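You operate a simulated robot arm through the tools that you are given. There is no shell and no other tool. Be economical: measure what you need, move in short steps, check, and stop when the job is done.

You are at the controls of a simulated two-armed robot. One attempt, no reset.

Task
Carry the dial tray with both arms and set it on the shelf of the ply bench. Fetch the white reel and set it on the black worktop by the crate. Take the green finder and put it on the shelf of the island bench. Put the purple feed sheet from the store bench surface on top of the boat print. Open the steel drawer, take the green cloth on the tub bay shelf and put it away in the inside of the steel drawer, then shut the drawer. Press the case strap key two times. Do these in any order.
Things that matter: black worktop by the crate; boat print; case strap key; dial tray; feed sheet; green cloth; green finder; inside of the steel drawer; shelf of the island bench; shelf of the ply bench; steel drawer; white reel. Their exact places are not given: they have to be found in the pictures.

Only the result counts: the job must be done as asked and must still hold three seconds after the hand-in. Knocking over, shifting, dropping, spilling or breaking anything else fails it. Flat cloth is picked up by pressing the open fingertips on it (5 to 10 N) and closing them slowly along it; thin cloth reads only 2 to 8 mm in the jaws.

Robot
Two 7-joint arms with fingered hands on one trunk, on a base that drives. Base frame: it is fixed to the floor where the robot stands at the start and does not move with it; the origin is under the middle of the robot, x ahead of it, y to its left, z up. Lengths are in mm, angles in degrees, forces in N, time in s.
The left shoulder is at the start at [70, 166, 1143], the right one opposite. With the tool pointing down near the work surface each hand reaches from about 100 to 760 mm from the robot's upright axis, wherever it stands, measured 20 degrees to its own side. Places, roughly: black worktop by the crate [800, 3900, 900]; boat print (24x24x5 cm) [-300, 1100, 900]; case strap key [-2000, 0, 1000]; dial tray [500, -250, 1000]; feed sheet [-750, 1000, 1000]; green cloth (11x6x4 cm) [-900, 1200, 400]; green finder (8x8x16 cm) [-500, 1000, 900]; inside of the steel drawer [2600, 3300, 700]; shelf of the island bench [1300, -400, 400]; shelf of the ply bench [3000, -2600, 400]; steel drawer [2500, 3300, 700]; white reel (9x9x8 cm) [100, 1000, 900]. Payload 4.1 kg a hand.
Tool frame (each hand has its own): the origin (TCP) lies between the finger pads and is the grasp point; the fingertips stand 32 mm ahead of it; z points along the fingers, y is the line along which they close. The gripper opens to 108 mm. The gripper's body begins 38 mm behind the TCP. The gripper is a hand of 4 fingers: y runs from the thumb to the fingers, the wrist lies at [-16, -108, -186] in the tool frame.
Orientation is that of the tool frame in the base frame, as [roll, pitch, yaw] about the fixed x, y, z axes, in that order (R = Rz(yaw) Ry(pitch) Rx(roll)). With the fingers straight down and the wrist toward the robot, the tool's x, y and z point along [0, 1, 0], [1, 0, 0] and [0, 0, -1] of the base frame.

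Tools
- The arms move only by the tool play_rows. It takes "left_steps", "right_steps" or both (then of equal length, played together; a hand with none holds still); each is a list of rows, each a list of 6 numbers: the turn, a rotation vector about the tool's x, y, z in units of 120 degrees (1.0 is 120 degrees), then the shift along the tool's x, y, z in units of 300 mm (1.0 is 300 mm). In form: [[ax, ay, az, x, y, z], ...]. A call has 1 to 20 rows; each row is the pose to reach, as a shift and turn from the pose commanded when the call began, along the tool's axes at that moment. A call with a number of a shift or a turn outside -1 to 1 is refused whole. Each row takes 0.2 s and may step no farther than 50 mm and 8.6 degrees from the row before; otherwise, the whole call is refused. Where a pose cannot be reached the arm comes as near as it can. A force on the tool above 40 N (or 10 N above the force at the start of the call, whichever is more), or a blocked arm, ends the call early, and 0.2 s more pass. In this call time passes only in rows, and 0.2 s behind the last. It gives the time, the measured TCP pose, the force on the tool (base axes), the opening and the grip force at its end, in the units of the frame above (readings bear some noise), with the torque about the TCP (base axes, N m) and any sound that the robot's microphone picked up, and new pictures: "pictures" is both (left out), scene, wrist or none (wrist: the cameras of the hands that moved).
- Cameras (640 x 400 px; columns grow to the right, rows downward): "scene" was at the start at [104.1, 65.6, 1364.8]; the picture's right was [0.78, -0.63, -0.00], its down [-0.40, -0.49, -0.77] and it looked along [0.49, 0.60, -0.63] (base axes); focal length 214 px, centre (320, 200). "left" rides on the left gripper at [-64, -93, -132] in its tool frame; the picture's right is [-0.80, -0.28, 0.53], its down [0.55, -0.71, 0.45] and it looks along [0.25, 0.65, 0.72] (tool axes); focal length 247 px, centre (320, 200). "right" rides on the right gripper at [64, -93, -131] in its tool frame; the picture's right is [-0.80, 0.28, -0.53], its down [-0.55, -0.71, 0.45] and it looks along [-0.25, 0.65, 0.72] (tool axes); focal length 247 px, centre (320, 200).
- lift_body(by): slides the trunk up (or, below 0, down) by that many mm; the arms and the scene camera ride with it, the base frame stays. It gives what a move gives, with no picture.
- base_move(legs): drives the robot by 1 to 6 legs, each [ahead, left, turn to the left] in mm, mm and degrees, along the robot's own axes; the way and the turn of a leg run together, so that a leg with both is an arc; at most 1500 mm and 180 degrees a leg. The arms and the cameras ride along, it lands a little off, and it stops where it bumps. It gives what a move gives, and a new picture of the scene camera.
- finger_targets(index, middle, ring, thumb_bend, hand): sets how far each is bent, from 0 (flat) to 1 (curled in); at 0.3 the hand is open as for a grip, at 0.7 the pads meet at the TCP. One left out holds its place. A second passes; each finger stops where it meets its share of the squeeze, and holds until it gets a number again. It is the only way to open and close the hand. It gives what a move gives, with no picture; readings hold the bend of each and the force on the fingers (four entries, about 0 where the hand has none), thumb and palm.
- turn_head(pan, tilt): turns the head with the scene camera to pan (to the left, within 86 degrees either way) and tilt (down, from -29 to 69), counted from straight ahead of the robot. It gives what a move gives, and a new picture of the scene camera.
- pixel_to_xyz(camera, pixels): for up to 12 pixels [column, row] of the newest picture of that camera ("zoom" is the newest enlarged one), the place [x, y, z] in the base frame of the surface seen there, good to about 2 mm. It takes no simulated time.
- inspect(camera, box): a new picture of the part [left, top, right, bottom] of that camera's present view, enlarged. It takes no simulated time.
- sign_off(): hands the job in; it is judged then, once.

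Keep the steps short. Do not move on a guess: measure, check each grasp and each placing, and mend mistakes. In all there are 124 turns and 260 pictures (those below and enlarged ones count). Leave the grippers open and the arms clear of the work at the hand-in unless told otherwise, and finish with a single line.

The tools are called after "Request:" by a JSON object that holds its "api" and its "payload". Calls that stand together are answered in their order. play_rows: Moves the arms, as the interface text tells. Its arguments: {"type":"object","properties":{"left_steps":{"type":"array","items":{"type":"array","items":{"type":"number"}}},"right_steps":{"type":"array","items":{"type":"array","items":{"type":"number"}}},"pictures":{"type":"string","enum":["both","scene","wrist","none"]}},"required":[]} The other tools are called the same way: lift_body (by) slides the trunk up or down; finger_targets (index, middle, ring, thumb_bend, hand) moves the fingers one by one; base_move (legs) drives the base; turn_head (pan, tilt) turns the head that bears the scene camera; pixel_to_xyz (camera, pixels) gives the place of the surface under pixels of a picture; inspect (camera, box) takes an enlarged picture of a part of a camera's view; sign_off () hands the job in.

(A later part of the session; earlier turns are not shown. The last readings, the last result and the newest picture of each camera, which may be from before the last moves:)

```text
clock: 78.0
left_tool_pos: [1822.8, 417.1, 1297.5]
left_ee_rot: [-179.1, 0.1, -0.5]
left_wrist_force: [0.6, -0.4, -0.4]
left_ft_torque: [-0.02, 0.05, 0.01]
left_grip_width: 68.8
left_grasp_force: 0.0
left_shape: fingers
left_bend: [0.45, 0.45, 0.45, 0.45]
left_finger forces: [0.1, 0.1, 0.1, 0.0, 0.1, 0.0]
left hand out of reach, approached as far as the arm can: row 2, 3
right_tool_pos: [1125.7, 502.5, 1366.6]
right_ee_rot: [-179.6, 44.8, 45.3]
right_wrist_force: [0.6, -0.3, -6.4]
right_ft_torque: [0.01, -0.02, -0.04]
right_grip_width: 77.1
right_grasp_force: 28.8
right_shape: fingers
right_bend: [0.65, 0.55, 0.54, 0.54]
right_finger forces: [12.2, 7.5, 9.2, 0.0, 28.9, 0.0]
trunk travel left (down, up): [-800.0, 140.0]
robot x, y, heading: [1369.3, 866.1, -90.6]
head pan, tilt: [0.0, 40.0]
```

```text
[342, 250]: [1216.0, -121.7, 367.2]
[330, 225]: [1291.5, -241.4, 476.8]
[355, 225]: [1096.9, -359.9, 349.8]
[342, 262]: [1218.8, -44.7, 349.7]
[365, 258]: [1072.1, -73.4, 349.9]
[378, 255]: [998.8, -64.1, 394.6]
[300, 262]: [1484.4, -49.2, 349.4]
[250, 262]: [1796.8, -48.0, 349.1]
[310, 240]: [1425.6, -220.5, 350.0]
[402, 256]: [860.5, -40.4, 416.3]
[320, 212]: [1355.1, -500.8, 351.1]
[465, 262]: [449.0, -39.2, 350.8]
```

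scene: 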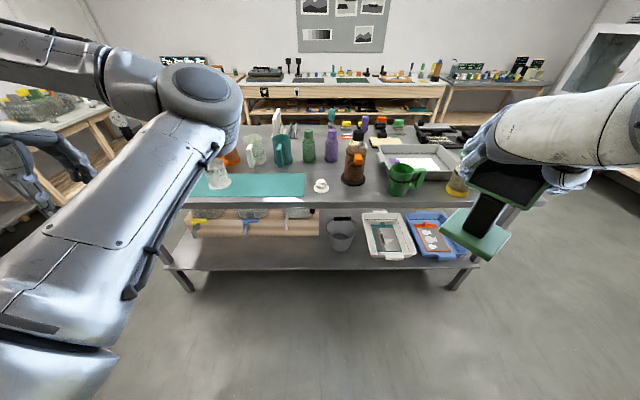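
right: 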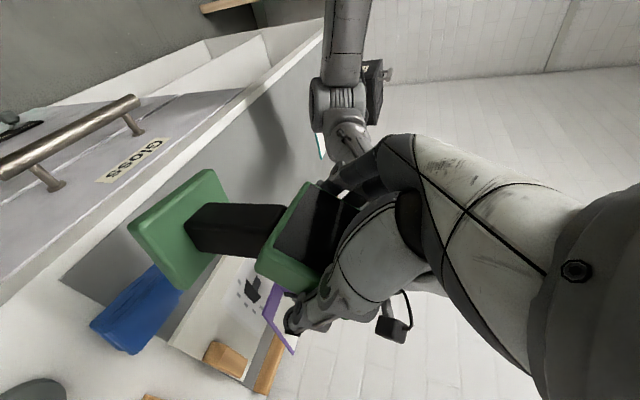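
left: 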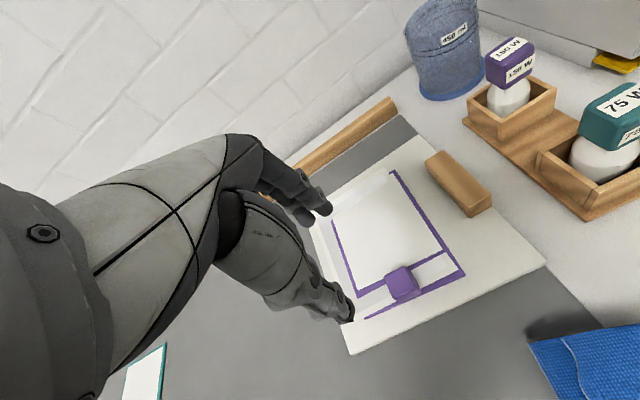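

A clear spot is at about (1390, −110), left of the bucket, in front of the roll. Lowering the trunk in two steps and driving up.

Request:
{"api": "lift_body", "payload": {"by": -400}}

Request:
{"api": "lift_body", "payload": {"by": -220}}

Request:
{"api": "base_move", "payload": {"legs": [[330, 175, 0.5]]}}

```text
clock: 81.8
left_tool_pos: [1820.8, 416.5, 898.2]
left_ee_rot: [-179.1, 0.0, -0.3]
left_wrist_force: [0.2, 0.2, -0.7]
left_ft_torque: [0.02, 0.02, -0.01]
left_grip_width: 69.0
left_grasp_force: 0.0
left_shape: fingers
left_bend: [0.45, 0.45, 0.45, 0.45]
left_finger forces: [0.0, 0.0, 0.0, 0.0, 0.1, 0.1]
right_tool_pos: [1123.9, 502.1, 967.3]
right_ee_rot: [-179.6, 44.7, 45.3]
right_wrist_force: [-0.4, -0.6, -6.4]
right_ft_torque: [0.01, 0.0, 0.03]
right_grip_width: 77.3
right_grasp_force: 29.1
right_shape: fingers
right_bend: [0.65, 0.55, 0.54, 0.54]
right_finger forces: [12.1, 7.4, 9.1, 0.1, 28.7, 0.0]
trunk travel left (down, up): [-400.0, 540.0]
robot x, y, heading: [1369.1, 866.2, -90.6]
head pan, tilt: [0.0, 40.0]
```

```text
clock: 84.1
left_tool_pos: [1820.1, 416.7, 678.3]
left_ee_rot: [-178.9, -0.2, -0.4]
left_wrist_force: [-0.2, 0.2, -0.6]
left_ft_torque: [0.04, 0.02, 0.01]
left_grip_width: 69.1
left_grasp_force: 0.1
left_shape: fingers
left_bend: [0.45, 0.45, 0.45, 0.45]
left_finger forces: [0.0, 0.0, 0.0, 0.0, 0.0, 0.0]
right_tool_pos: [1123.4, 501.5, 747.3]
right_ee_rot: [-179.6, 44.6, 45.2]
right_wrist_force: [0.7, 0.3, -7.0]
right_ft_torque: [-0.04, -0.03, -0.02]
right_grip_width: 77.0
right_grasp_force: 28.8
right_shape: fingers
right_bend: [0.65, 0.55, 0.54, 0.54]
right_finger forces: [12.1, 7.5, 9.0, 0.1, 28.8, 0.0]
trunk travel left (down, up): [-180.0, 760.0]
robot x, y, heading: [1366.5, 871.7, -90.3]
head pan, tilt: [0.0, 40.0]
```

```text
clock: 86.5
left_tool_pos: [1998.7, 96.2, 677.4]
left_ee_rot: [-179.0, -0.1, 0.1]
left_wrist_force: [0.0, 0.4, 0.1]
left_ft_torque: [-0.03, -0.03, -0.01]
left_grip_width: 68.7
left_grasp_force: 0.1
left_shape: fingers
left_bend: [0.45, 0.45, 0.45, 0.45]
left_finger forces: [0.1, 0.0, 0.0, 0.0, 0.0, 0.1]
right_tool_pos: [1298.6, 174.9, 747.7]
right_ee_rot: [-179.7, 44.7, 45.8]
right_wrist_force: [-0.5, -0.7, -6.9]
right_ft_torque: [-0.01, -0.02, -0.01]
right_grip_width: 77.2
right_grasp_force: 28.5
right_shape: fingers
right_bend: [0.65, 0.55, 0.54, 0.54]
right_finger forces: [12.2, 7.5, 9.1, 0.0, 28.9, 0.0]
trunk travel left (down, up): [-180.0, 760.0]
robot x, y, heading: [1539.1, 542.2, -89.8]
head pan, tilt: [0.0, 40.0]
```

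scene: 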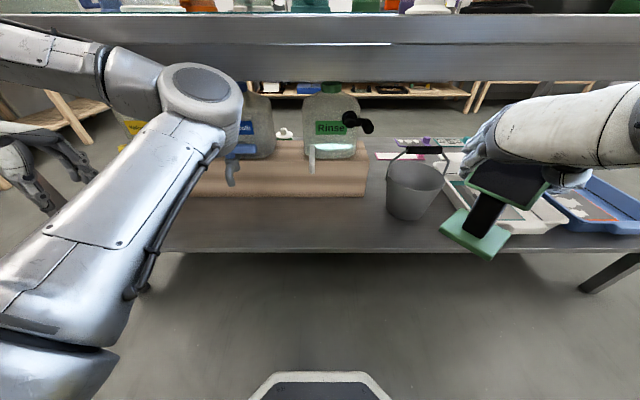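

Good view of the shelf. Measuring the finder's base tilt and the target spot.

Request:
{"api": "inspect", "payload": {"camera": "scene", "box": [280, 80, 560, 280]}}

Request:
{"api": "pixel_to_xyz", "payload": {"camera": "scene", "pixels": [[441, 230], [466, 208], [509, 232], [490, 256], [470, 222], [491, 236], [330, 225], [370, 215], [330, 245], [310, 172], [365, 127], [390, 190]]}}

```text
2.00 times, centred on (420, 180) of scene
```

zoom: 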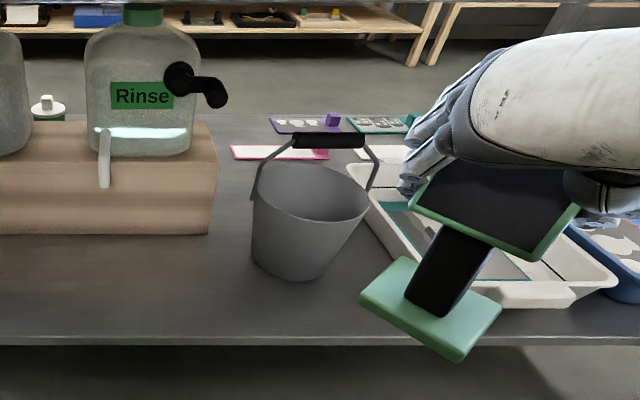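

```text
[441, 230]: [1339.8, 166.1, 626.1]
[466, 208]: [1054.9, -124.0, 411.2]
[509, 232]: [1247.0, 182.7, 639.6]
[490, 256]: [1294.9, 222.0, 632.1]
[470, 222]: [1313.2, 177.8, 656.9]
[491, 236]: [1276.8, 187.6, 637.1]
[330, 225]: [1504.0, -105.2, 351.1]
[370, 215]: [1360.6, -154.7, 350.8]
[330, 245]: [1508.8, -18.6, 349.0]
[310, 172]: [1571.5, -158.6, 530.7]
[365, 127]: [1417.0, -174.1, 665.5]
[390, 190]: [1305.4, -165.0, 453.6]
```

Request:
{"api": "pixel_to_xyz", "payload": {"camera": "zoom", "pixels": [[375, 296], [395, 278], [400, 310], [430, 328], [458, 340], [485, 312], [488, 302], [470, 300], [415, 318], [450, 322], [390, 300], [445, 338]]}}

```text
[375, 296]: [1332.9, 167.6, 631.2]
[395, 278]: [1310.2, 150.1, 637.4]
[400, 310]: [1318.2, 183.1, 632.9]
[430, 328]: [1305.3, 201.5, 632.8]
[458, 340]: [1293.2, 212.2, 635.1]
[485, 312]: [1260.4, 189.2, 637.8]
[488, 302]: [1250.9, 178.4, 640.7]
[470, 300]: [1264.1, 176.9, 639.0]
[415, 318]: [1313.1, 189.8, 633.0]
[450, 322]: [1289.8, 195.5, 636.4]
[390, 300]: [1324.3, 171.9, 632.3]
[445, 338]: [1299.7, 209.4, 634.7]
```

The base is tilted about 9°; I'll level it, lower to 560, move in under the bench top, and lower to just above the shelf.

Request:
{"api": "play_rows", "payload": {"right_steps": [[-0.002, 0.026, 0.002, 0.088, 0, 0.089], [-0.005, 0.052, 0.005, 0.176, 0, 0.178], [-0.007, 0.078, 0.007, 0.264, 0, 0.268], [-0.007, 0.078, 0.007, 0.352, 0, 0.357], [-0.007, 0.078, 0.007, 0.44, 0, 0.446], [-0.007, 0.078, 0.007, 0.396, 0.108, 0.49], [-0.007, 0.078, 0.007, 0.352, 0.216, 0.534], [-0.007, 0.078, 0.007, 0.308, 0.324, 0.578], [-0.007, 0.078, 0.007, 0.264, 0.432, 0.622], [-0.007, 0.078, 0.007, 0.22, 0.541, 0.665], [-0.007, 0.078, 0.007, 0.176, 0.649, 0.709], [-0.007, 0.078, 0.007, 0.131, 0.757, 0.753], [-0.007, 0.078, 0.007, 0.087, 0.865, 0.797]], "pictures": "scene"}}

Request:
{"api": "inspect", "payload": {"camera": "scene", "box": [260, 80, 540, 280]}}

```text
clock: 89.3
left_tool_pos: [1998.0, 95.8, 676.5]
left_ee_rot: [-179.1, -0.2, 0.1]
left_wrist_force: [-0.3, 0.1, -0.3]
left_ft_torque: [-0.01, 0.03, 0.02]
left_grip_width: 69.2
left_grasp_force: 0.0
left_shape: fingers
left_bend: [0.45, 0.45, 0.45, 0.45]
left_finger forces: [0.0, 0.0, 0.0, 0.1, 0.0, 0.1]
right_tool_pos: [1378.7, -116.3, 557.0]
right_ee_rot: [178.9, 35.3, 44.9]
right_wrist_force: [0.4, -0.7, -6.9]
right_ft_torque: [-0.03, 0.05, 0.03]
right_grip_width: 77.4
right_grasp_force: 30.4
right_shape: fingers
right_bend: [0.65, 0.55, 0.54, 0.55]
right_finger forces: [12.3, 8.4, 9.9, 0.0, 30.5, 0.0]
right hand out of reach, approached as far as the arm can: row 1, 2, 3, 4, 5, 6, 7
trunk travel left (down, up): [-180.0, 760.0]
robot x, y, heading: [1544.4, 544.4, -90.1]
head pan, tilt: [0.0, 40.0]
```

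scene: 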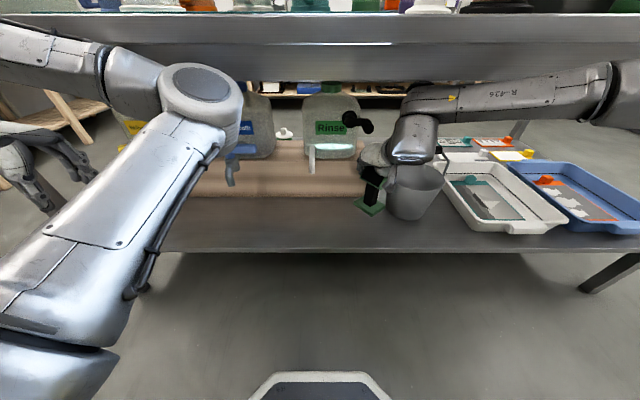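

```text
2.00 times, centred on (400, 180) of scene
```

zoom: 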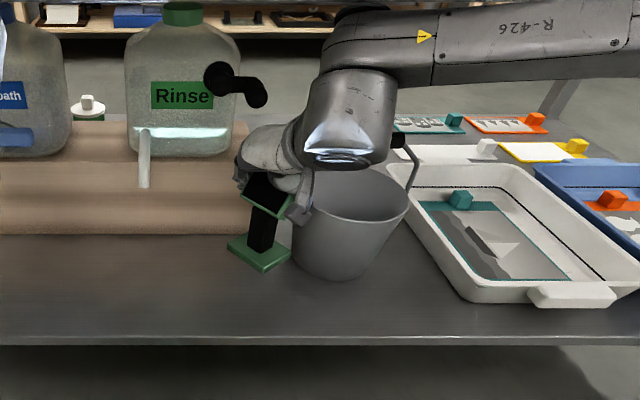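

Request:
{"api": "pixel_to_xyz", "payload": {"camera": "zoom", "pixels": [[232, 248], [260, 268], [287, 252], [240, 248], [260, 260], [278, 252], [250, 255], [270, 257], [300, 235], [295, 200], [310, 260], [245, 105]]}}

```text
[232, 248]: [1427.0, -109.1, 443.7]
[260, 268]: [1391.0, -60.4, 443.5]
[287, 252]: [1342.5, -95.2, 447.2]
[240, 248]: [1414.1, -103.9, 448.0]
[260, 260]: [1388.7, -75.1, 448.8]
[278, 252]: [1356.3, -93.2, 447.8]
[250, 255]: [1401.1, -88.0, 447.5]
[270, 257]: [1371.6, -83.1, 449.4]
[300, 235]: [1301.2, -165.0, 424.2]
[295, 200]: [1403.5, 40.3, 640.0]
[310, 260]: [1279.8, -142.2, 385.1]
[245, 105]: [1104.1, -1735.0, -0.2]
```

Level now; bottom ~81 mm above shelf. Lowering 78 mm, then opening.

Request:
{"api": "play_rows", "payload": {"right_steps": [[0, 0, 0, 0.05, 0, 0.07], [0, 0, 0, 0.1, 0, 0.14], [0, 0, 0, 0.135, 0, 0.19], [0, 0, 0, 0.147, 0, 0.207], [0, 0, 0, 0.152, 0, 0.215]], "pictures": "none"}}

Request:
{"api": "inspect", "payload": {"camera": "scene", "box": [300, 120, 460, 250]}}

Request:
{"api": "pixel_to_xyz", "payload": {"camera": "zoom", "pixels": [[262, 315], [262, 330], [262, 345], [240, 310], [290, 310]]}}

```text
clock: 90.5
left_tool_pos: [1996.4, 95.9, 677.1]
left_ee_rot: [-179.0, -0.1, 0.1]
left_wrist_force: [-1.4, -0.5, 0.1]
left_ft_torque: [-0.02, -0.02, -0.02]
left_grip_width: 69.0
left_grasp_force: 0.1
left_shape: fingers
left_bend: [0.45, 0.45, 0.45, 0.45]
left_finger forces: [0.0, 0.0, 0.1, 0.0, 0.0, 0.1]
right_tool_pos: [1379.3, -114.8, 478.8]
right_ee_rot: [178.9, 35.4, 44.7]
right_wrist_force: [0.4, -0.4, -5.2]
right_ft_torque: [-0.03, 0.0, -0.01]
right_grip_width: 77.3
right_grasp_force: 30.0
right_shape: fingers
right_bend: [0.65, 0.55, 0.54, 0.55]
right_finger forces: [12.3, 8.4, 9.9, 0.0, 30.5, 0.0]
trunk travel left (down, up): [-180.0, 760.0]
robot x, y, heading: [1540.0, 538.0, -89.7]
head pan, tilt: [0.0, 40.0]
```

```text
3.08 times, centred on (380, 185) of scene
```

zoom: 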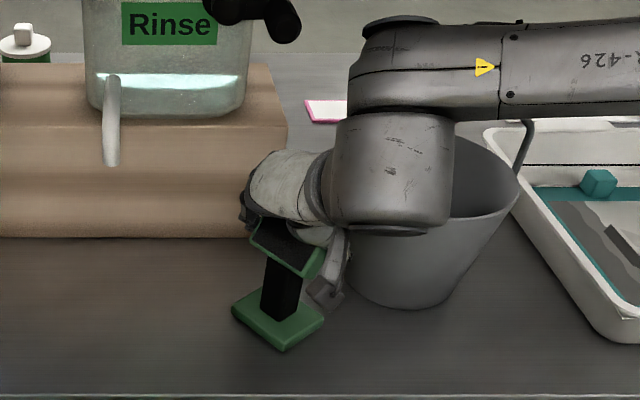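

```text
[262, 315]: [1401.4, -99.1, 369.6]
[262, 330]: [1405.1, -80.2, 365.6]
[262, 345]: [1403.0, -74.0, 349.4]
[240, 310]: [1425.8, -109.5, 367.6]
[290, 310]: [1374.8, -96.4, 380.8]
```

Base is at the shelf. Opening slowly, then backing out along the tool axis.

Request:
{"api": "finger_targets", "payload": {"hand": "right", "index": 0.42, "middle": 0.42, "ring": 0.42, "thumb_bend": 0.42}}

Request:
{"api": "play_rows", "payload": {"right_steps": [[0, 0, 0, 0, 0, -0.08], [0, 0, 0, 0, 0, -0.16], [0, 0, 0, 0, 0, -0.24], [0, 0, 0, 0, -0.1, -0.3], [0, 0, 0, 0, -0.22, -0.35], [0, 0, 0, 0, -0.34, -0.4], [0, 0, 0, 0, -0.46, -0.45]], "pictures": "scene"}}

```text
clock: 91.5
left_tool_pos: [1996.8, 95.5, 678.2]
left_ee_rot: [-178.9, -0.1, 0.1]
left_wrist_force: [-0.5, -0.5, 0.3]
left_ft_torque: [0.03, 0.01, -0.02]
left_grip_width: 68.7
left_grasp_force: 0.1
left_shape: fingers
left_bend: [0.45, 0.45, 0.45, 0.45]
left_finger forces: [0.0, 0.1, 0.1, 0.0, 0.0, 0.0]
right_tool_pos: [1379.7, -115.1, 479.1]
right_ee_rot: [178.8, 35.4, 44.6]
right_wrist_force: [-0.2, 1.0, -4.8]
right_ft_torque: [-0.07, -0.04, 0.02]
right_grip_width: 87.0
right_grasp_force: 5.0
right_shape: fingers
right_bend: [0.4, 0.42, 0.42, 0.39]
right_finger forces: [4.8, 0.2, 0.0, 0.1, 5.1, 0.0]
trunk travel left (down, up): [-180.0, 760.0]
robot x, y, heading: [1544.6, 541.9, -89.8]
head pan, tilt: [0.0, 40.0]
```

```text
clock: 93.1
left_tool_pos: [1997.6, 96.4, 677.4]
left_ee_rot: [-179.1, 0.0, 0.1]
left_wrist_force: [-0.7, -0.4, 0.0]
left_ft_torque: [-0.02, -0.01, -0.01]
left_grip_width: 69.1
left_grasp_force: 0.0
left_shape: fingers
left_bend: [0.45, 0.45, 0.45, 0.45]
left_finger forces: [0.1, 0.1, 0.1, 0.1, 0.0, 0.1]
right_tool_pos: [1334.3, 39.5, 589.5]
right_ee_rot: [178.7, 35.5, 44.6]
right_wrist_force: [-1.4, 0.4, 0.0]
right_ft_torque: [-0.01, -0.02, -0.01]
right_grip_width: 77.4
right_grasp_force: 0.1
right_shape: fingers
right_bend: [0.42, 0.42, 0.42, 0.42]
right_finger forces: [0.0, 0.0, 0.0, 0.1, 0.0, 0.0]
trunk travel left (down, up): [-180.0, 760.0]
robot x, y, heading: [1540.2, 541.0, -90.0]
head pan, tilt: [0.0, 40.0]
```

scene: 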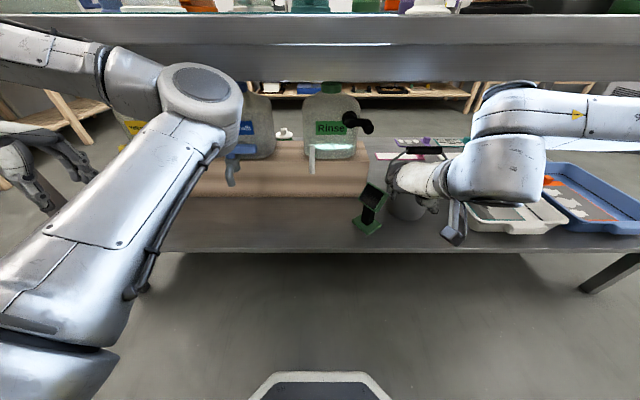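

Request:
{"api": "inspect", "payload": {"camera": "scene", "box": [300, 140, 460, 250]}}

Request:
{"api": "pixel_to_xyz", "payload": {"camera": "zoom", "pixels": [[255, 320], [275, 325], [295, 322], [270, 335], [240, 325], [300, 330]]}}

```text
3.64 times, centred on (380, 195) of scene
```

zoom: 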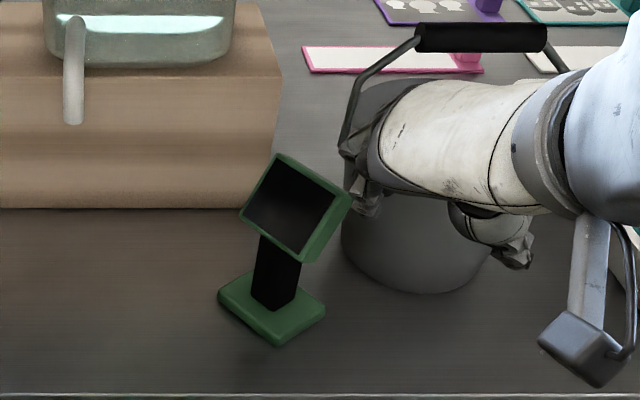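

```text
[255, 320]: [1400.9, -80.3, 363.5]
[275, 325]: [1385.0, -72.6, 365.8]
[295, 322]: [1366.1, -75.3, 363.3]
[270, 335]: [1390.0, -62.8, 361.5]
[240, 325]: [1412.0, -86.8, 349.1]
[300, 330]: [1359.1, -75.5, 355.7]
```

Finder stands on the shelf. Now back out, raise the trunk, and drive round to the island's west end facing the tray.

Request:
{"api": "base_move", "payload": {"legs": [[-250, 0, 0]]}}

Request:
{"api": "lift_body", "payload": {"by": 400}}

Request:
{"api": "lift_body", "payload": {"by": 100}}

Request:
{"api": "base_move", "payload": {"legs": [[0, 0, -90], [1200, 300, 0], [700, 500, 0], [0, 0, 180], [220, -200, 0]]}}

Request:
{"api": "turn_head", "payload": {"pan": 0, "tilt": 50}}

```text
clock: 94.9
left_tool_pos: [1998.2, 347.7, 677.3]
left_ee_rot: [-179.0, -0.1, 0.4]
left_wrist_force: [-0.9, 0.1, -0.1]
left_ft_torque: [0.01, -0.01, 0.0]
left_grip_width: 69.5
left_grasp_force: 0.0
left_shape: fingers
left_bend: [0.45, 0.45, 0.45, 0.45]
left_finger forces: [0.1, 0.1, 0.0, 0.0, 0.0, 0.0]
right_tool_pos: [1337.6, 287.3, 589.1]
right_ee_rot: [178.7, 35.4, 44.9]
right_wrist_force: [-0.2, -0.1, 0.4]
right_ft_torque: [0.04, 0.01, 0.02]
right_grip_width: 77.4
right_grasp_force: 0.1
right_shape: fingers
right_bend: [0.42, 0.42, 0.42, 0.42]
right_finger forces: [0.0, 0.0, 0.1, 0.0, 0.1, 0.0]
trunk travel left (down, up): [-180.0, 760.0]
robot x, y, heading: [1539.6, 794.0, -89.5]
head pan, tilt: [0.0, 40.0]
```

scene: 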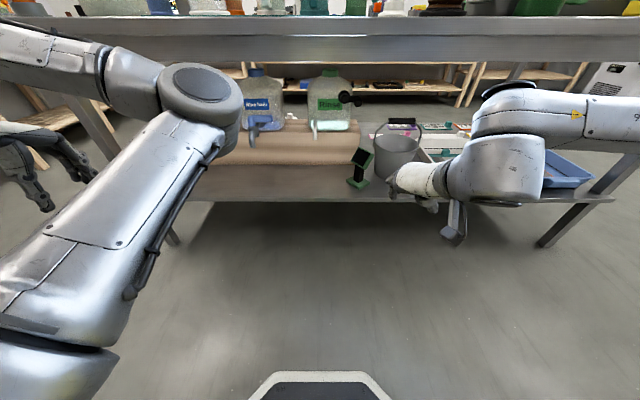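

```text
clock: 98.7
left_tool_pos: [1998.3, 347.1, 1078.3]
left_ee_rot: [-179.1, -0.2, 0.4]
left_wrist_force: [-0.3, 0.3, -0.6]
left_ft_torque: [0.0, -0.01, -0.03]
left_grip_width: 69.0
left_grasp_force: 0.1
left_shape: fingers
left_bend: [0.45, 0.45, 0.45, 0.45]
left_finger forces: [0.0, 0.0, 0.1, 0.1, 0.1, 0.1]
right_tool_pos: [1336.5, 286.1, 989.1]
right_ee_rot: [178.8, 35.4, 45.0]
right_wrist_force: [-0.7, -0.3, 0.2]
right_ft_torque: [-0.02, 0.0, -0.02]
right_grip_width: 77.4
right_grasp_force: 0.0
right_shape: fingers
right_bend: [0.42, 0.42, 0.42, 0.42]
right_finger forces: [0.0, 0.0, 0.0, 0.1, 0.0, 0.0]
trunk travel left (down, up): [-580.0, 360.0]
robot x, y, heading: [1543.7, 790.4, -89.7]
head pan, tilt: [0.0, 40.0]
```

```text
clock: 100.0
left_tool_pos: [1997.4, 346.8, 1177.9]
left_ee_rot: [-179.1, -0.1, 0.4]
left_wrist_force: [0.1, 0.4, 0.1]
left_ft_torque: [-0.01, 0.0, 0.01]
left_grip_width: 69.0
left_grasp_force: 0.0
left_shape: fingers
left_bend: [0.45, 0.45, 0.45, 0.45]
left_finger forces: [0.0, 0.0, 0.0, 0.1, 0.1, 0.0]
right_tool_pos: [1336.2, 286.6, 1088.7]
right_ee_rot: [178.7, 35.4, 45.0]
right_wrist_force: [0.4, -0.1, -0.5]
right_ft_torque: [0.0, 0.01, -0.01]
right_grip_width: 77.6
right_grasp_force: 0.0
right_shape: fingers
right_bend: [0.42, 0.42, 0.42, 0.42]
right_finger forces: [0.1, 0.0, 0.0, 0.0, 0.0, 0.0]
trunk travel left (down, up): [-680.0, 260.0]
robot x, y, heading: [1538.4, 787.4, -89.6]
head pan, tilt: [0.0, 40.0]
```

```text
clock: 123.3
left_tool_pos: [297.5, 273.8, 1178.4]
left_ee_rot: [-179.1, -0.2, 90.7]
left_wrist_force: [-0.2, 0.5, 0.7]
left_ft_torque: [-0.01, 0.03, -0.01]
left_grip_width: 68.9
left_grasp_force: 0.1
left_shape: fingers
left_bend: [0.45, 0.45, 0.45, 0.45]
left_finger forces: [0.0, 0.0, 0.0, 0.0, 0.0, 0.0]
right_tool_pos: [361.6, -387.0, 1089.4]
right_ee_rot: [178.8, 35.4, 135.5]
right_wrist_force: [0.3, 0.4, -0.2]
right_ft_torque: [-0.04, 0.02, -0.02]
right_grip_width: 77.5
right_grasp_force: 0.0
right_shape: fingers
right_bend: [0.42, 0.42, 0.42, 0.42]
right_finger forces: [0.0, 0.0, 0.0, 0.1, 0.0, 0.0]
trunk travel left (down, up): [-680.0, 260.0]
robot x, y, heading: [-143.4, -190.2, 0.9]
head pan, tilt: [0.0, 40.0]
```

scene: 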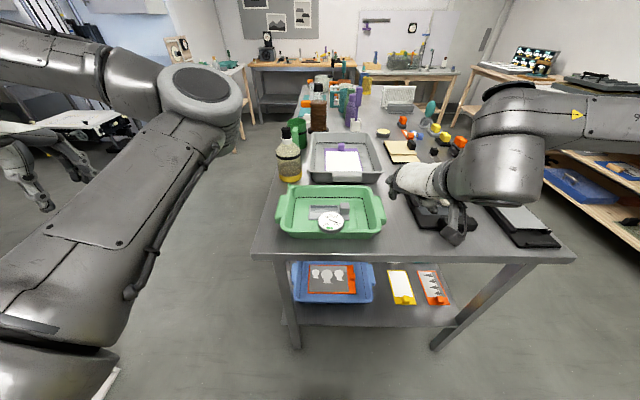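

```text
clock: 124.0
left_tool_pos: [297.2, 274.2, 1179.0]
left_ee_rot: [-179.0, -0.1, 90.7]
left_wrist_force: [-1.6, 0.1, 0.8]
left_ft_torque: [-0.02, 0.02, 0.02]
left_grip_width: 69.1
left_grasp_force: 0.1
left_shape: fingers
left_bend: [0.45, 0.45, 0.45, 0.45]
left_finger forces: [0.1, 0.0, 0.1, 0.0, 0.0, 0.1]
right_tool_pos: [361.9, -388.4, 1087.4]
right_ee_rot: [178.8, 35.4, 135.4]
right_wrist_force: [0.8, 0.1, 0.4]
right_ft_torque: [-0.01, -0.02, 0.01]
right_grip_width: 77.7
right_grasp_force: 0.0
right_shape: fingers
right_bend: [0.42, 0.42, 0.42, 0.42]
right_finger forces: [0.0, 0.0, 0.0, 0.0, 0.0, 0.0]
trunk travel left (down, up): [-680.0, 260.0]
robot x, y, heading: [-143.2, -190.0, 0.9]
head pan, tilt: [0.0, 50.0]
```

scene: 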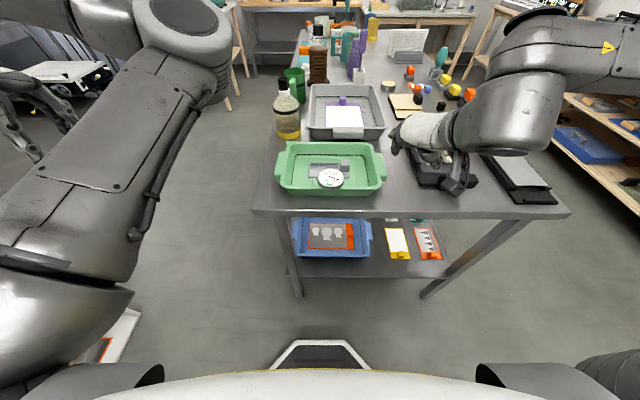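

I'm in front of the tray. Zooming to study the lugs and rim for the two-handed grip.

Request:
{"api": "inspect", "payload": {"camera": "scene", "box": [262, 130, 402, 217]}}

Request:
{"api": "pixel_to_xyz", "payload": {"camera": "zoom", "pixels": [[60, 150], [68, 235], [90, 150], [75, 190], [98, 190], [115, 190], [570, 150], [550, 190], [535, 190], [565, 245], [575, 190], [545, 150]]}}

Request:
{"api": "pixel_to_xyz", "payload": {"camera": "zoom", "pixels": [[75, 218], [75, 228], [75, 238], [60, 200], [88, 230], [140, 190], [320, 60], [320, 290], [110, 60], [530, 60], [560, 220], [520, 190]]}}

```text
4.57 times, centred on (332, 174) of scene
```

zoom: 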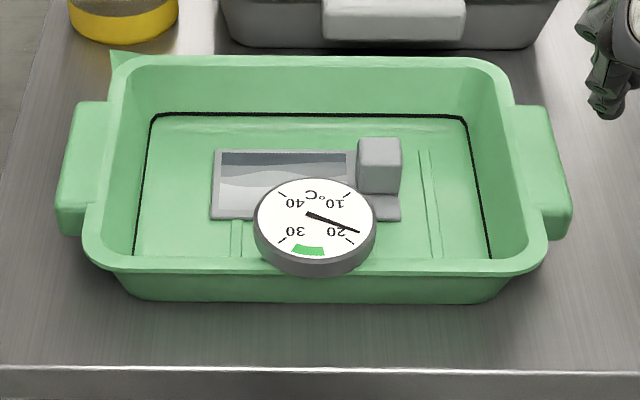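

```text
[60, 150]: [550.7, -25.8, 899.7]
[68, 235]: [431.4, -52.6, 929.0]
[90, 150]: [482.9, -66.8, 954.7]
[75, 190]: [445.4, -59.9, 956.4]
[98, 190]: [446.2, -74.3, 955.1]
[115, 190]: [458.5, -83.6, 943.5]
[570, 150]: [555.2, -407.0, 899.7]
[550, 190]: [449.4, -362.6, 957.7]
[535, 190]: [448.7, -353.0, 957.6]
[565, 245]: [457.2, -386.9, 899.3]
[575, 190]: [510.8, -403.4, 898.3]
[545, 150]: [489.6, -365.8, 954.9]
```

```text
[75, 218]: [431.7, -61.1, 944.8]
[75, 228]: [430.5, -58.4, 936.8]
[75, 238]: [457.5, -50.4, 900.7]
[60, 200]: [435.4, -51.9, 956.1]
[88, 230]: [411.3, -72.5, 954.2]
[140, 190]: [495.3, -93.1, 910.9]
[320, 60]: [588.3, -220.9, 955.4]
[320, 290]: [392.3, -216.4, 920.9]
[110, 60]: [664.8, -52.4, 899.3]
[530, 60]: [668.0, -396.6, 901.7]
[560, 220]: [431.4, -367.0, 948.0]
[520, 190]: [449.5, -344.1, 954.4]
```

Lugs: x 430–535, outer faces y −46/−381, inner walls ~−84/−344, top 957. I'll turn both hands inward (left yaw 0, right yaw 180), pointing down, above the lugs.

Request:
{"api": "play_rows", "payload": {"left_steps": [[0, 0, 0.063, -0.078, 0.051, 0.017], [0, 0, 0.126, -0.157, 0.102, 0.033], [0, 0, 0.189, -0.235, 0.152, 0.05], [0, 0, 0.252, -0.314, 0.203, 0.067], [0, 0, 0.315, -0.392, 0.254, 0.083], [0, 0, 0.378, -0.47, 0.305, 0.1], [0, 0, 0.441, -0.549, 0.356, 0.117], [0, 0, 0.504, -0.627, 0.407, 0.133], [0, 0, 0.567, -0.706, 0.457, 0.15], [0, 0, 0.63, -0.784, 0.508, 0.167], [0, 0, 0.693, -0.863, 0.559, 0.183], [0, 0, 0.756, -0.941, 0.61, 0.2]], "right_steps": [[-0.0096, 0.0233, -0.03, -0.019, 0.029, 0.006], [-0.0192, 0.0467, -0.06, -0.038, 0.058, 0.012], [-0.0288, 0.07, -0.09, -0.057, 0.086, 0.017], [-0.038, 0.093, -0.12, -0.076, 0.115, 0.023], [-0.048, 0.117, -0.15, -0.095, 0.144, 0.029], [-0.0575, 0.14, -0.18, -0.114, 0.173, 0.035], [-0.067, 0.163, -0.21, -0.133, 0.201, 0.04], [-0.0767, 0.187, -0.24, -0.152, 0.23, 0.046], [-0.086, 0.21, -0.27, -0.171, 0.259, 0.052], [-0.096, 0.233, -0.3, -0.19, 0.288, 0.058], [-0.105, 0.257, -0.33, -0.209, 0.316, 0.063], [-0.115, 0.28, -0.359, -0.228, 0.345, 0.069]], "pictures": "scene"}}

```text
clock: 126.6
left_tool_pos: [484.5, -7.5, 1112.6]
left_ee_rot: [-179.8, 1.1, 0.1]
left_wrist_force: [1.1, -0.2, 0.2]
left_ft_torque: [-0.01, 0.01, 0.0]
left_grip_width: 68.7
left_grasp_force: 0.1
left_shape: fingers
left_bend: [0.45, 0.45, 0.45, 0.45]
left_finger forces: [0.0, 0.0, 0.1, 0.1, 0.1, 0.1]
right_tool_pos: [492.4, -347.6, 1108.6]
right_ee_rot: [178.8, 0.5, -179.2]
right_wrist_force: [-0.2, -0.9, 0.6]
right_ft_torque: [0.02, 0.02, 0.02]
right_grip_width: 77.3
right_grasp_force: 0.0
right_shape: fingers
right_bend: [0.42, 0.42, 0.42, 0.42]
right_finger forces: [0.0, 0.0, 0.1, 0.0, 0.1, 0.0]
right hand out of reach, approached as far as the arm can: row 3, 4, 5, 6, 7, 8, 9, 10, 11, 12
trunk travel left (down, up): [-680.0, 260.0]
robot x, y, heading: [-143.3, -189.8, 1.2]
head pan, tilt: [0.0, 50.0]
```

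scene: 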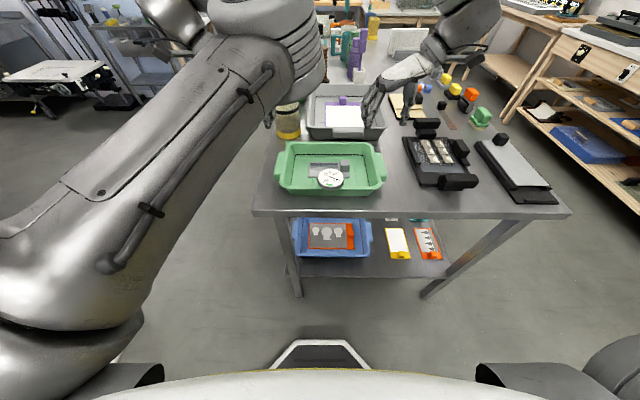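

Right is slightly short at this height. Lowering both to z≈1000 above the lugs and checking whether it gets there.

Request:
{"api": "play_rows", "payload": {"left_steps": [[0, 0.009, 0, 0, 0.065, 0.09], [0, 0.009, 0, 0, 0.13, 0.18], [0, 0.009, 0, 0, 0.193, 0.27], [0, 0.009, 0, 0, 0.193, 0.367]], "right_steps": [[0.01, 0, 0, 0, 0, 0.09], [0.01, 0, 0, 0, 0, 0.18], [0.01, 0, 0, 0, 0, 0.27], [0.01, 0, 0, 0, 0, 0.367]], "pictures": "scene"}}

```text
clock: 127.8
left_tool_pos: [489.3, -37.9, 1013.3]
left_ee_rot: [178.9, -0.9, 3.4]
left_wrist_force: [-0.1, -0.9, 0.8]
left_ft_torque: [0.0, -0.04, 0.02]
left_grip_width: 68.8
left_grasp_force: 0.0
left_shape: fingers
left_bend: [0.45, 0.45, 0.45, 0.45]
left_finger forces: [0.0, 0.0, 0.1, 0.0, 0.1, 0.1]
right_tool_pos: [489.4, -344.3, 1000.3]
right_ee_rot: [-179.5, 0.7, -179.3]
right_wrist_force: [-0.1, -0.1, -0.4]
right_ft_torque: [0.01, -0.03, 0.0]
right_grip_width: 77.1
right_grasp_force: 0.0
right_shape: fingers
right_bend: [0.42, 0.42, 0.42, 0.42]
right_finger forces: [0.0, 0.0, 0.1, 0.1, 0.1, 0.0]
trunk travel left (down, up): [-680.0, 260.0]
robot x, y, heading: [-142.9, -191.9, 0.8]
head pan, tilt: [0.0, 50.0]
stopped in row 4 (left hand): the arm was blocked; the commanded pose is now the measured one
```

scene: 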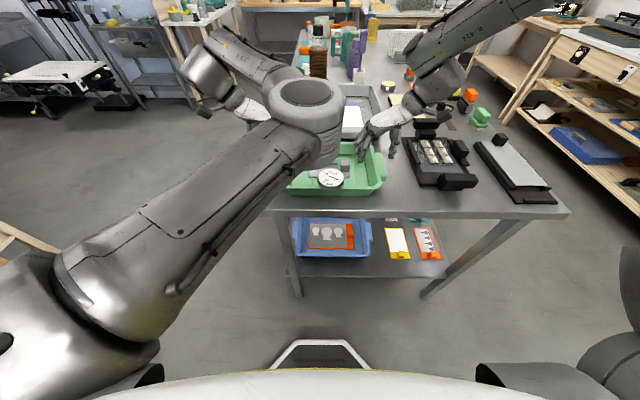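

The left elbow has folded inward over the tray. I'll redo its approach the way that earlier put the elbow low and outward: raise, turn back to wrist-toward-robot at the side, then descend.

Request:
{"api": "play_rows", "payload": {"left_steps": [[0, 0, -0.06, 0.001, -0.024, -0.06], [0, 0, -0.12, 0.003, -0.049, -0.12], [0, 0, -0.18, 0.004, -0.073, -0.18], [0, 0, -0.24, 0.006, -0.098, -0.24], [0, 0, -0.3, 0.007, -0.122, -0.3], [0, 0, -0.36, 0.009, -0.147, -0.36], [0, 0, -0.42, 0.01, -0.171, -0.42], [0, 0, -0.48, 0.011, -0.195, -0.48], [0, 0, -0.54, 0.013, -0.22, -0.54], [0, 0, -0.6, 0.014, -0.244, -0.573], [0, 0, -0.66, 0.016, -0.269, -0.573], [0, 0, -0.722, 0.017, -0.293, -0.573], [0, 0, -0.722, 0.017, -0.293, -0.46], [0, 0, -0.722, 0.017, -0.293, -0.35], [0, 0, -0.722, 0.017, -0.293, -0.24], [0, 0, -0.722, 0.017, -0.293, -0.13], [0, 0, -0.722, 0.017, -0.293, -0.02], [0, 0, -0.722, 0.017, -0.293, 0.09]], "pictures": "scene"}}

```text
clock: 131.8
left_tool_pos: [497.1, 100.9, 1010.0]
left_ee_rot: [176.4, -2.2, 94.3]
left_wrist_force: [-0.5, -0.2, 0.4]
left_ft_torque: [-0.04, 0.03, 0.0]
left_grip_width: 69.1
left_grasp_force: 0.0
left_shape: fingers
left_bend: [0.45, 0.45, 0.45, 0.45]
left_finger forces: [0.1, 0.1, 0.0, 0.0, 0.0, 0.1]
right_tool_pos: [489.3, -346.0, 999.4]
right_ee_rot: [-179.7, 0.7, -179.3]
right_wrist_force: [-0.2, 0.3, -0.6]
right_ft_torque: [-0.01, 0.03, 0.02]
right_grip_width: 76.9
right_grasp_force: 0.1
right_shape: fingers
right_bend: [0.42, 0.42, 0.42, 0.42]
right_finger forces: [0.0, 0.1, 0.1, 0.1, 0.0, 0.0]
trunk travel left (down, up): [-680.0, 260.0]
robot x, y, heading: [-143.2, -184.9, 0.9]
head pan, tilt: [0.0, 50.0]
stopped in row 18 (left hand): the arm was blocked; the commanded pose is now the measured one
```

scene: 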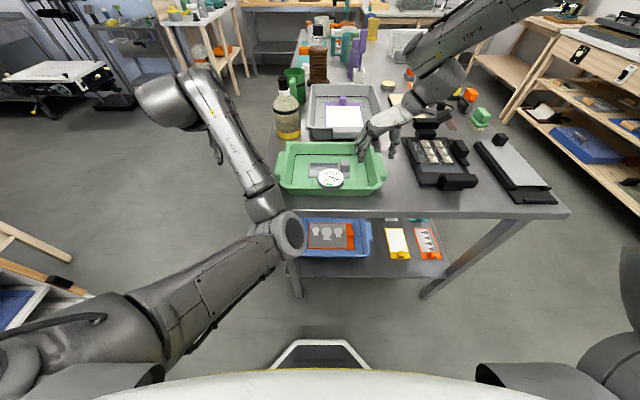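

The left elbow now sits low and inward against the bench edge. I'll mirror what worked for the right arm: raise and pull back, then turn inward with a 45° forward tilt.

Request:
{"api": "play_rows", "payload": {"left_steps": [[0, 0, 0, 0.038, -0.075, -0.123], [0, 0, 0, 0.077, -0.15, -0.247], [0, 0, 0, 0.115, -0.226, -0.37], [0, 0, 0, 0.154, -0.301, -0.494], [0, 0, 0, 0.192, -0.376, -0.617], [-0.0225, 0.0225, 0.0545, 0.168, -0.365, -0.605], [-0.045, 0.045, 0.109, 0.144, -0.354, -0.594], [-0.0675, 0.0675, 0.1634, 0.12, -0.343, -0.582], [-0.09, 0.09, 0.218, 0.096, -0.332, -0.571], [-0.1127, 0.1127, 0.2723, 0.072, -0.321, -0.559], [-0.135, 0.135, 0.327, 0.048, -0.31, -0.548], [-0.1578, 0.1578, 0.381, 0.024, -0.299, -0.536], [-0.18, 0.18, 0.436, 0, -0.288, -0.525], [-0.203, 0.203, 0.49, -0.024, -0.277, -0.513], [-0.225, 0.225, 0.545, -0.048, -0.266, -0.502], [-0.248, 0.248, 0.599, -0.072, -0.255, -0.49], [-0.2705, 0.2705, 0.6535, -0.096, -0.244, -0.479], [-0.293, 0.293, 0.708, -0.12, -0.233, -0.467]], "pictures": "scene"}}

```text
clock: 134.7
left_tool_pos: [389.8, 117.1, 1095.8]
left_ee_rot: [175.4, -27.2, 42.2]
left_wrist_force: [0.2, -0.9, 0.6]
left_ft_torque: [-0.05, -0.01, 0.01]
left_grip_width: 69.0
left_grasp_force: 0.0
left_shape: fingers
left_bend: [0.45, 0.45, 0.45, 0.45]
left_finger forces: [0.0, 0.0, 0.0, 0.0, 0.0, 0.1]
right_tool_pos: [490.3, -344.1, 997.6]
right_ee_rot: [-179.5, 0.6, -179.2]
right_wrist_force: [0.1, 0.9, 0.0]
right_ft_torque: [-0.02, -0.03, -0.02]
right_grip_width: 77.2
right_grasp_force: 0.2
right_shape: fingers
right_bend: [0.42, 0.42, 0.42, 0.42]
right_finger forces: [0.0, 0.1, 0.0, 0.0, 0.0, 0.1]
trunk travel left (down, up): [-680.0, 260.0]
robot x, y, heading: [-141.6, -189.6, 0.7]
head pan, tilt: [0.0, 50.0]
stopped in row 14 (left hand): the arm was blocked; the commanded pose is now the measured one
```

scene: 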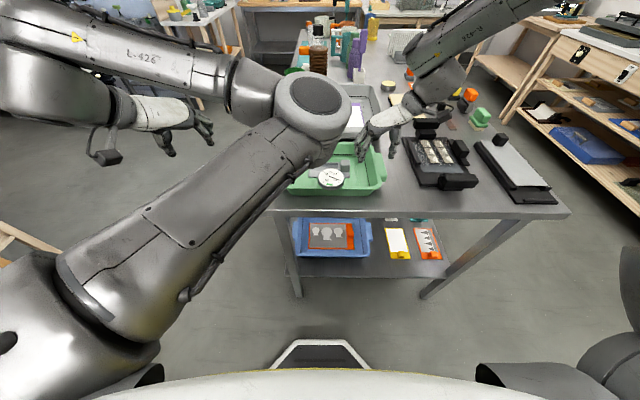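

Elbow folds inward again. I'll turn the left hand the other way (yaw ≈150, wrist on the inner side) so the elbow is driven outward.

Request:
{"api": "play_rows", "payload": {"left_steps": [[0.017, -0.0086, -0.0635, 0.022, -0.003, -0.014], [0.034, -0.017, -0.127, 0.044, -0.006, -0.028], [0.051, -0.0257, -0.19, 0.066, -0.009, -0.042], [0.068, -0.034, -0.254, 0.088, -0.012, -0.056], [0.085, -0.043, -0.3175, 0.11, -0.015, -0.07], [0.102, -0.051, -0.381, 0.132, -0.018, -0.084], [0.1195, -0.06, -0.4445, 0.154, -0.02, -0.098], [0.1366, -0.0686, -0.508, 0.177, -0.023, -0.113], [0.1536, -0.077, -0.5715, 0.199, -0.026, -0.127], [0.1707, -0.0857, -0.635, 0.221, -0.029, -0.141], [0.188, -0.094, -0.6985, 0.243, -0.032, -0.155], [0.205, -0.103, -0.762, 0.265, -0.035, -0.169], [0.222, -0.111, -0.8255, 0.287, -0.038, -0.183], [0.239, -0.12, -0.889, 0.309, -0.041, -0.197]], "pictures": "scene"}}

```text
clock: 137.7
left_tool_pos: [421.5, 166.0, 1189.3]
left_ee_rot: [179.9, 0.1, 150.0]
left_wrist_force: [0.2, -0.2, -0.1]
left_ft_torque: [0.03, -0.02, 0.01]
left_grip_width: 69.1
left_grasp_force: 0.0
left_shape: fingers
left_bend: [0.45, 0.45, 0.45, 0.45]
left_finger forces: [0.1, 0.0, 0.0, 0.0, 0.0, 0.1]
right_tool_pos: [489.6, -344.1, 998.7]
right_ee_rot: [-179.4, 0.7, -179.3]
right_wrist_force: [0.5, 0.7, 0.0]
right_ft_torque: [0.01, -0.06, 0.01]
right_grip_width: 77.1
right_grasp_force: 0.0
right_shape: fingers
right_bend: [0.42, 0.42, 0.42, 0.42]
right_finger forces: [0.0, 0.0, 0.0, 0.1, 0.1, 0.0]
trunk travel left (down, up): [-680.0, 260.0]
robot x, y, heading: [-146.1, -186.1, 0.9]
head pan, tilt: [0.0, 50.0]
```

scene: 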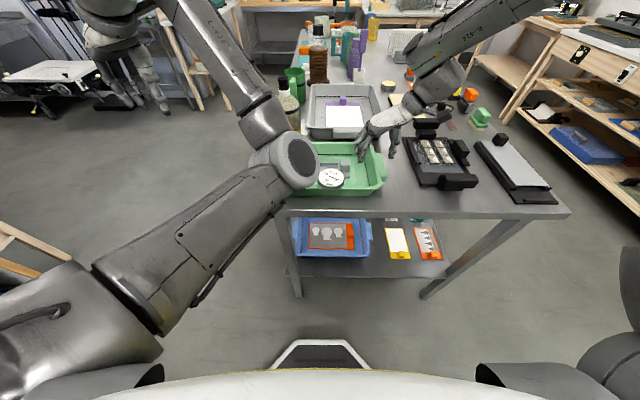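

Elbow stays inner. With the shoulders higher, an inner elbow would be well above the tray, so I'll raise the trunk 250 mm and bring both hands down from there.

Request:
{"api": "lift_body", "payload": {"by": 250}}

Request:
{"api": "play_rows", "payload": {"left_steps": [[0, 0, 0.0625, -0.032, -0.02, 0.05], [0, 0, 0.125, -0.063, -0.04, 0.1], [0, 0, 0.1875, -0.095, -0.061, 0.15], [0, 0, 0.25, -0.126, -0.081, 0.2], [0, 0, 0.3125, -0.158, -0.101, 0.25], [0, 0, 0.375, -0.19, -0.122, 0.3], [0, 0, 0.4375, -0.221, -0.142, 0.35], [0, 0, 0.5, -0.253, -0.162, 0.4], [0, 0, 0.5625, -0.284, -0.182, 0.45], [0, 0, 0.625, -0.316, -0.203, 0.5], [0, 0, 0.6875, -0.347, -0.223, 0.55], [0, 0, 0.75, -0.379, -0.243, 0.6]], "right_steps": [[0, 0, 0, 0.023, -0.06, 0.05], [0, 0, 0, 0.023, -0.06, 0.1], [0, 0, 0, 0.023, -0.06, 0.15], [0, 0, 0, 0.023, -0.06, 0.2], [0, 0, 0, 0.023, -0.06, 0.25], [0, 0, 0, 0.023, -0.06, 0.3], [0, 0, 0, 0.023, -0.06, 0.35], [0, 0, 0, 0.023, -0.06, 0.4], [0, 0, 0, 0.023, -0.06, 0.45], [0, 0, 0, 0.023, -0.06, 0.5], [0, 0, 0, 0.023, -0.06, 0.53], [0, 0, 0, 0.023, -0.06, 0.567]], "pictures": "scene"}}

```text
clock: 140.3
left_tool_pos: [420.9, 165.3, 1439.5]
left_ee_rot: [180.0, 0.1, 149.8]
left_wrist_force: [-0.5, 0.3, 0.5]
left_ft_torque: [0.0, -0.03, -0.01]
left_grip_width: 69.2
left_grasp_force: 0.1
left_shape: fingers
left_bend: [0.45, 0.45, 0.45, 0.45]
left_finger forces: [0.0, 0.0, 0.1, 0.0, 0.1, 0.0]
right_tool_pos: [489.5, -345.9, 1249.1]
right_ee_rot: [-179.5, 0.7, -179.4]
right_wrist_force: [1.1, 0.5, -0.7]
right_ft_torque: [-0.01, 0.03, 0.02]
right_grip_width: 77.0
right_grasp_force: 0.1
right_shape: fingers
right_bend: [0.42, 0.42, 0.42, 0.42]
right_finger forces: [0.1, 0.1, 0.1, 0.0, 0.1, 0.1]
trunk travel left (down, up): [-930.0, 10.0]
robot x, y, heading: [-144.8, -191.7, 1.0]
head pan, tilt: [0.0, 50.0]
```

```text
clock: 142.9
left_tool_pos: [487.5, 66.4, 1266.2]
left_ee_rot: [179.8, -1.4, 61.4]
left_wrist_force: [0.3, 0.4, -0.1]
left_ft_torque: [0.0, 0.01, 0.0]
left_grip_width: 69.0
left_grasp_force: 0.1
left_shape: fingers
left_bend: [0.45, 0.45, 0.45, 0.45]
left_finger forces: [0.0, 0.0, 0.0, 0.0, 0.0, 0.1]
right_tool_pos: [487.7, -363.0, 1078.8]
right_ee_rot: [-179.5, 0.7, -179.3]
right_wrist_force: [0.1, -0.2, 0.1]
right_ft_torque: [0.0, 0.01, -0.01]
right_grip_width: 77.0
right_grasp_force: 0.0
right_shape: fingers
right_bend: [0.42, 0.42, 0.42, 0.42]
right_finger forces: [0.0, 0.0, 0.1, 0.0, 0.0, 0.1]
trunk travel left (down, up): [-930.0, 10.0]
robot x, y, heading: [-145.7, -188.2, 0.9]
head pan, tilt: [0.0, 50.0]
```

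scene: 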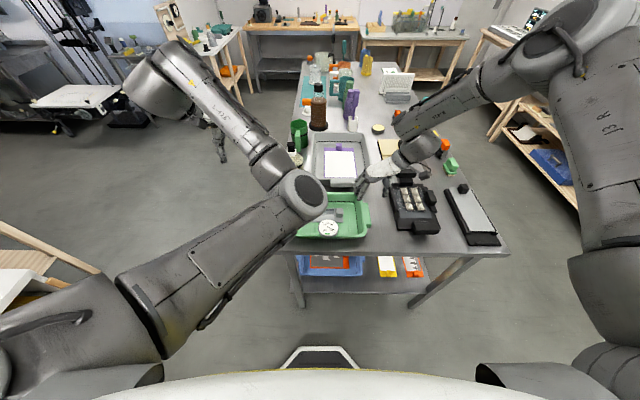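

Right is in place. Continuing the left hand down and turning to yaw 0.

Request:
{"api": "play_rows", "payload": {"left_steps": [[0, 0, 0.064, -0.049, 0.025, 0.107], [0, 0, 0.128, -0.098, 0.05, 0.213], [0, 0, 0.192, -0.147, 0.075, 0.32], [0, 0, 0.256, -0.197, 0.1, 0.427], [0, 0, 0.32, -0.246, 0.124, 0.533], [0, 0, 0.384, -0.295, 0.149, 0.64], [0, 0, 0.448, -0.344, 0.174, 0.747], [0, 0, 0.512, -0.393, 0.199, 0.853]], "pictures": "both"}}

```text
clock: 144.9
left_tool_pos: [489.3, -60.2, 1012.2]
left_ee_rot: [-178.4, -1.2, -0.1]
left_wrist_force: [-0.1, -0.3, -0.6]
left_ft_torque: [0.0, -0.03, -0.02]
left_grip_width: 69.2
left_grasp_force: 0.0
left_shape: fingers
left_bend: [0.45, 0.45, 0.45, 0.45]
left_finger forces: [0.1, 0.0, 0.0, 0.0, 0.0, 0.0]
left hand out of reach, approached as far as the arm can: row 1, 2, 3, 4, 5
right_tool_pos: [484.8, -363.5, 1079.5]
right_ee_rot: [-179.4, 0.7, -179.4]
right_wrist_force: [-0.5, -0.2, -0.6]
right_ft_torque: [-0.02, 0.0, -0.03]
right_grip_width: 77.1
right_grasp_force: 0.0
right_shape: fingers
right_bend: [0.42, 0.42, 0.42, 0.42]
right_finger forces: [0.1, 0.0, 0.0, 0.0, 0.0, 0.0]
trunk travel left (down, up): [-930.0, 10.0]
robot x, y, heading: [-143.4, -194.5, 0.7]
head pan, tilt: [0.0, 50.0]
stopped in row 8 (left hand): the arm was blocked; the commanded pose is now the measured one
```

scene: 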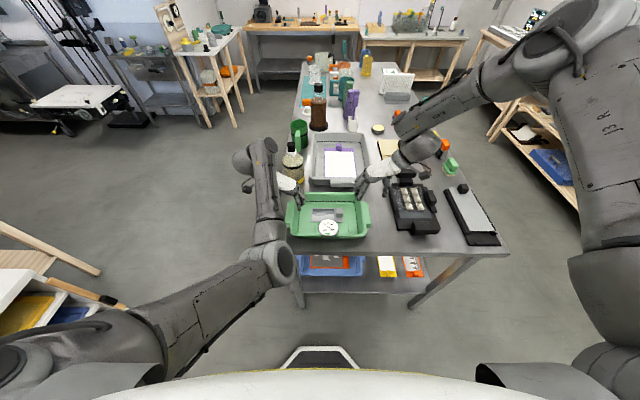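
left: 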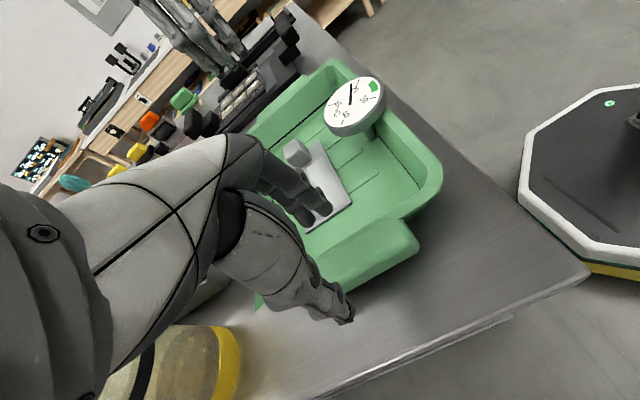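

Request:
{"api": "pixel_to_xyz", "payload": {"camera": "scene", "pixels": [[270, 265], [283, 262], [265, 200], [262, 160], [285, 275], [290, 240], [240, 160], [292, 185]]}}

Request:
{"api": "inspect", "payload": {"camera": "scene", "box": [220, 120, 420, 290]}}

```text
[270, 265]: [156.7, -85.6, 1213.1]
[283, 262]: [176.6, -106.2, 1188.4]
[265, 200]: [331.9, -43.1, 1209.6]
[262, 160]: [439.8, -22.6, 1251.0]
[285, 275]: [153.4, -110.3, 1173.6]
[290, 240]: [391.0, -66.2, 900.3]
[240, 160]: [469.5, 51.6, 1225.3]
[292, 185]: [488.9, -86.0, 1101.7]
```

```text
2.35 times, centred on (320, 205) of scene
```

zoom: 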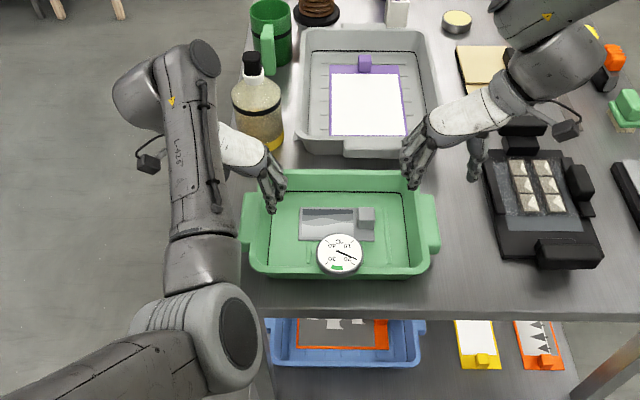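

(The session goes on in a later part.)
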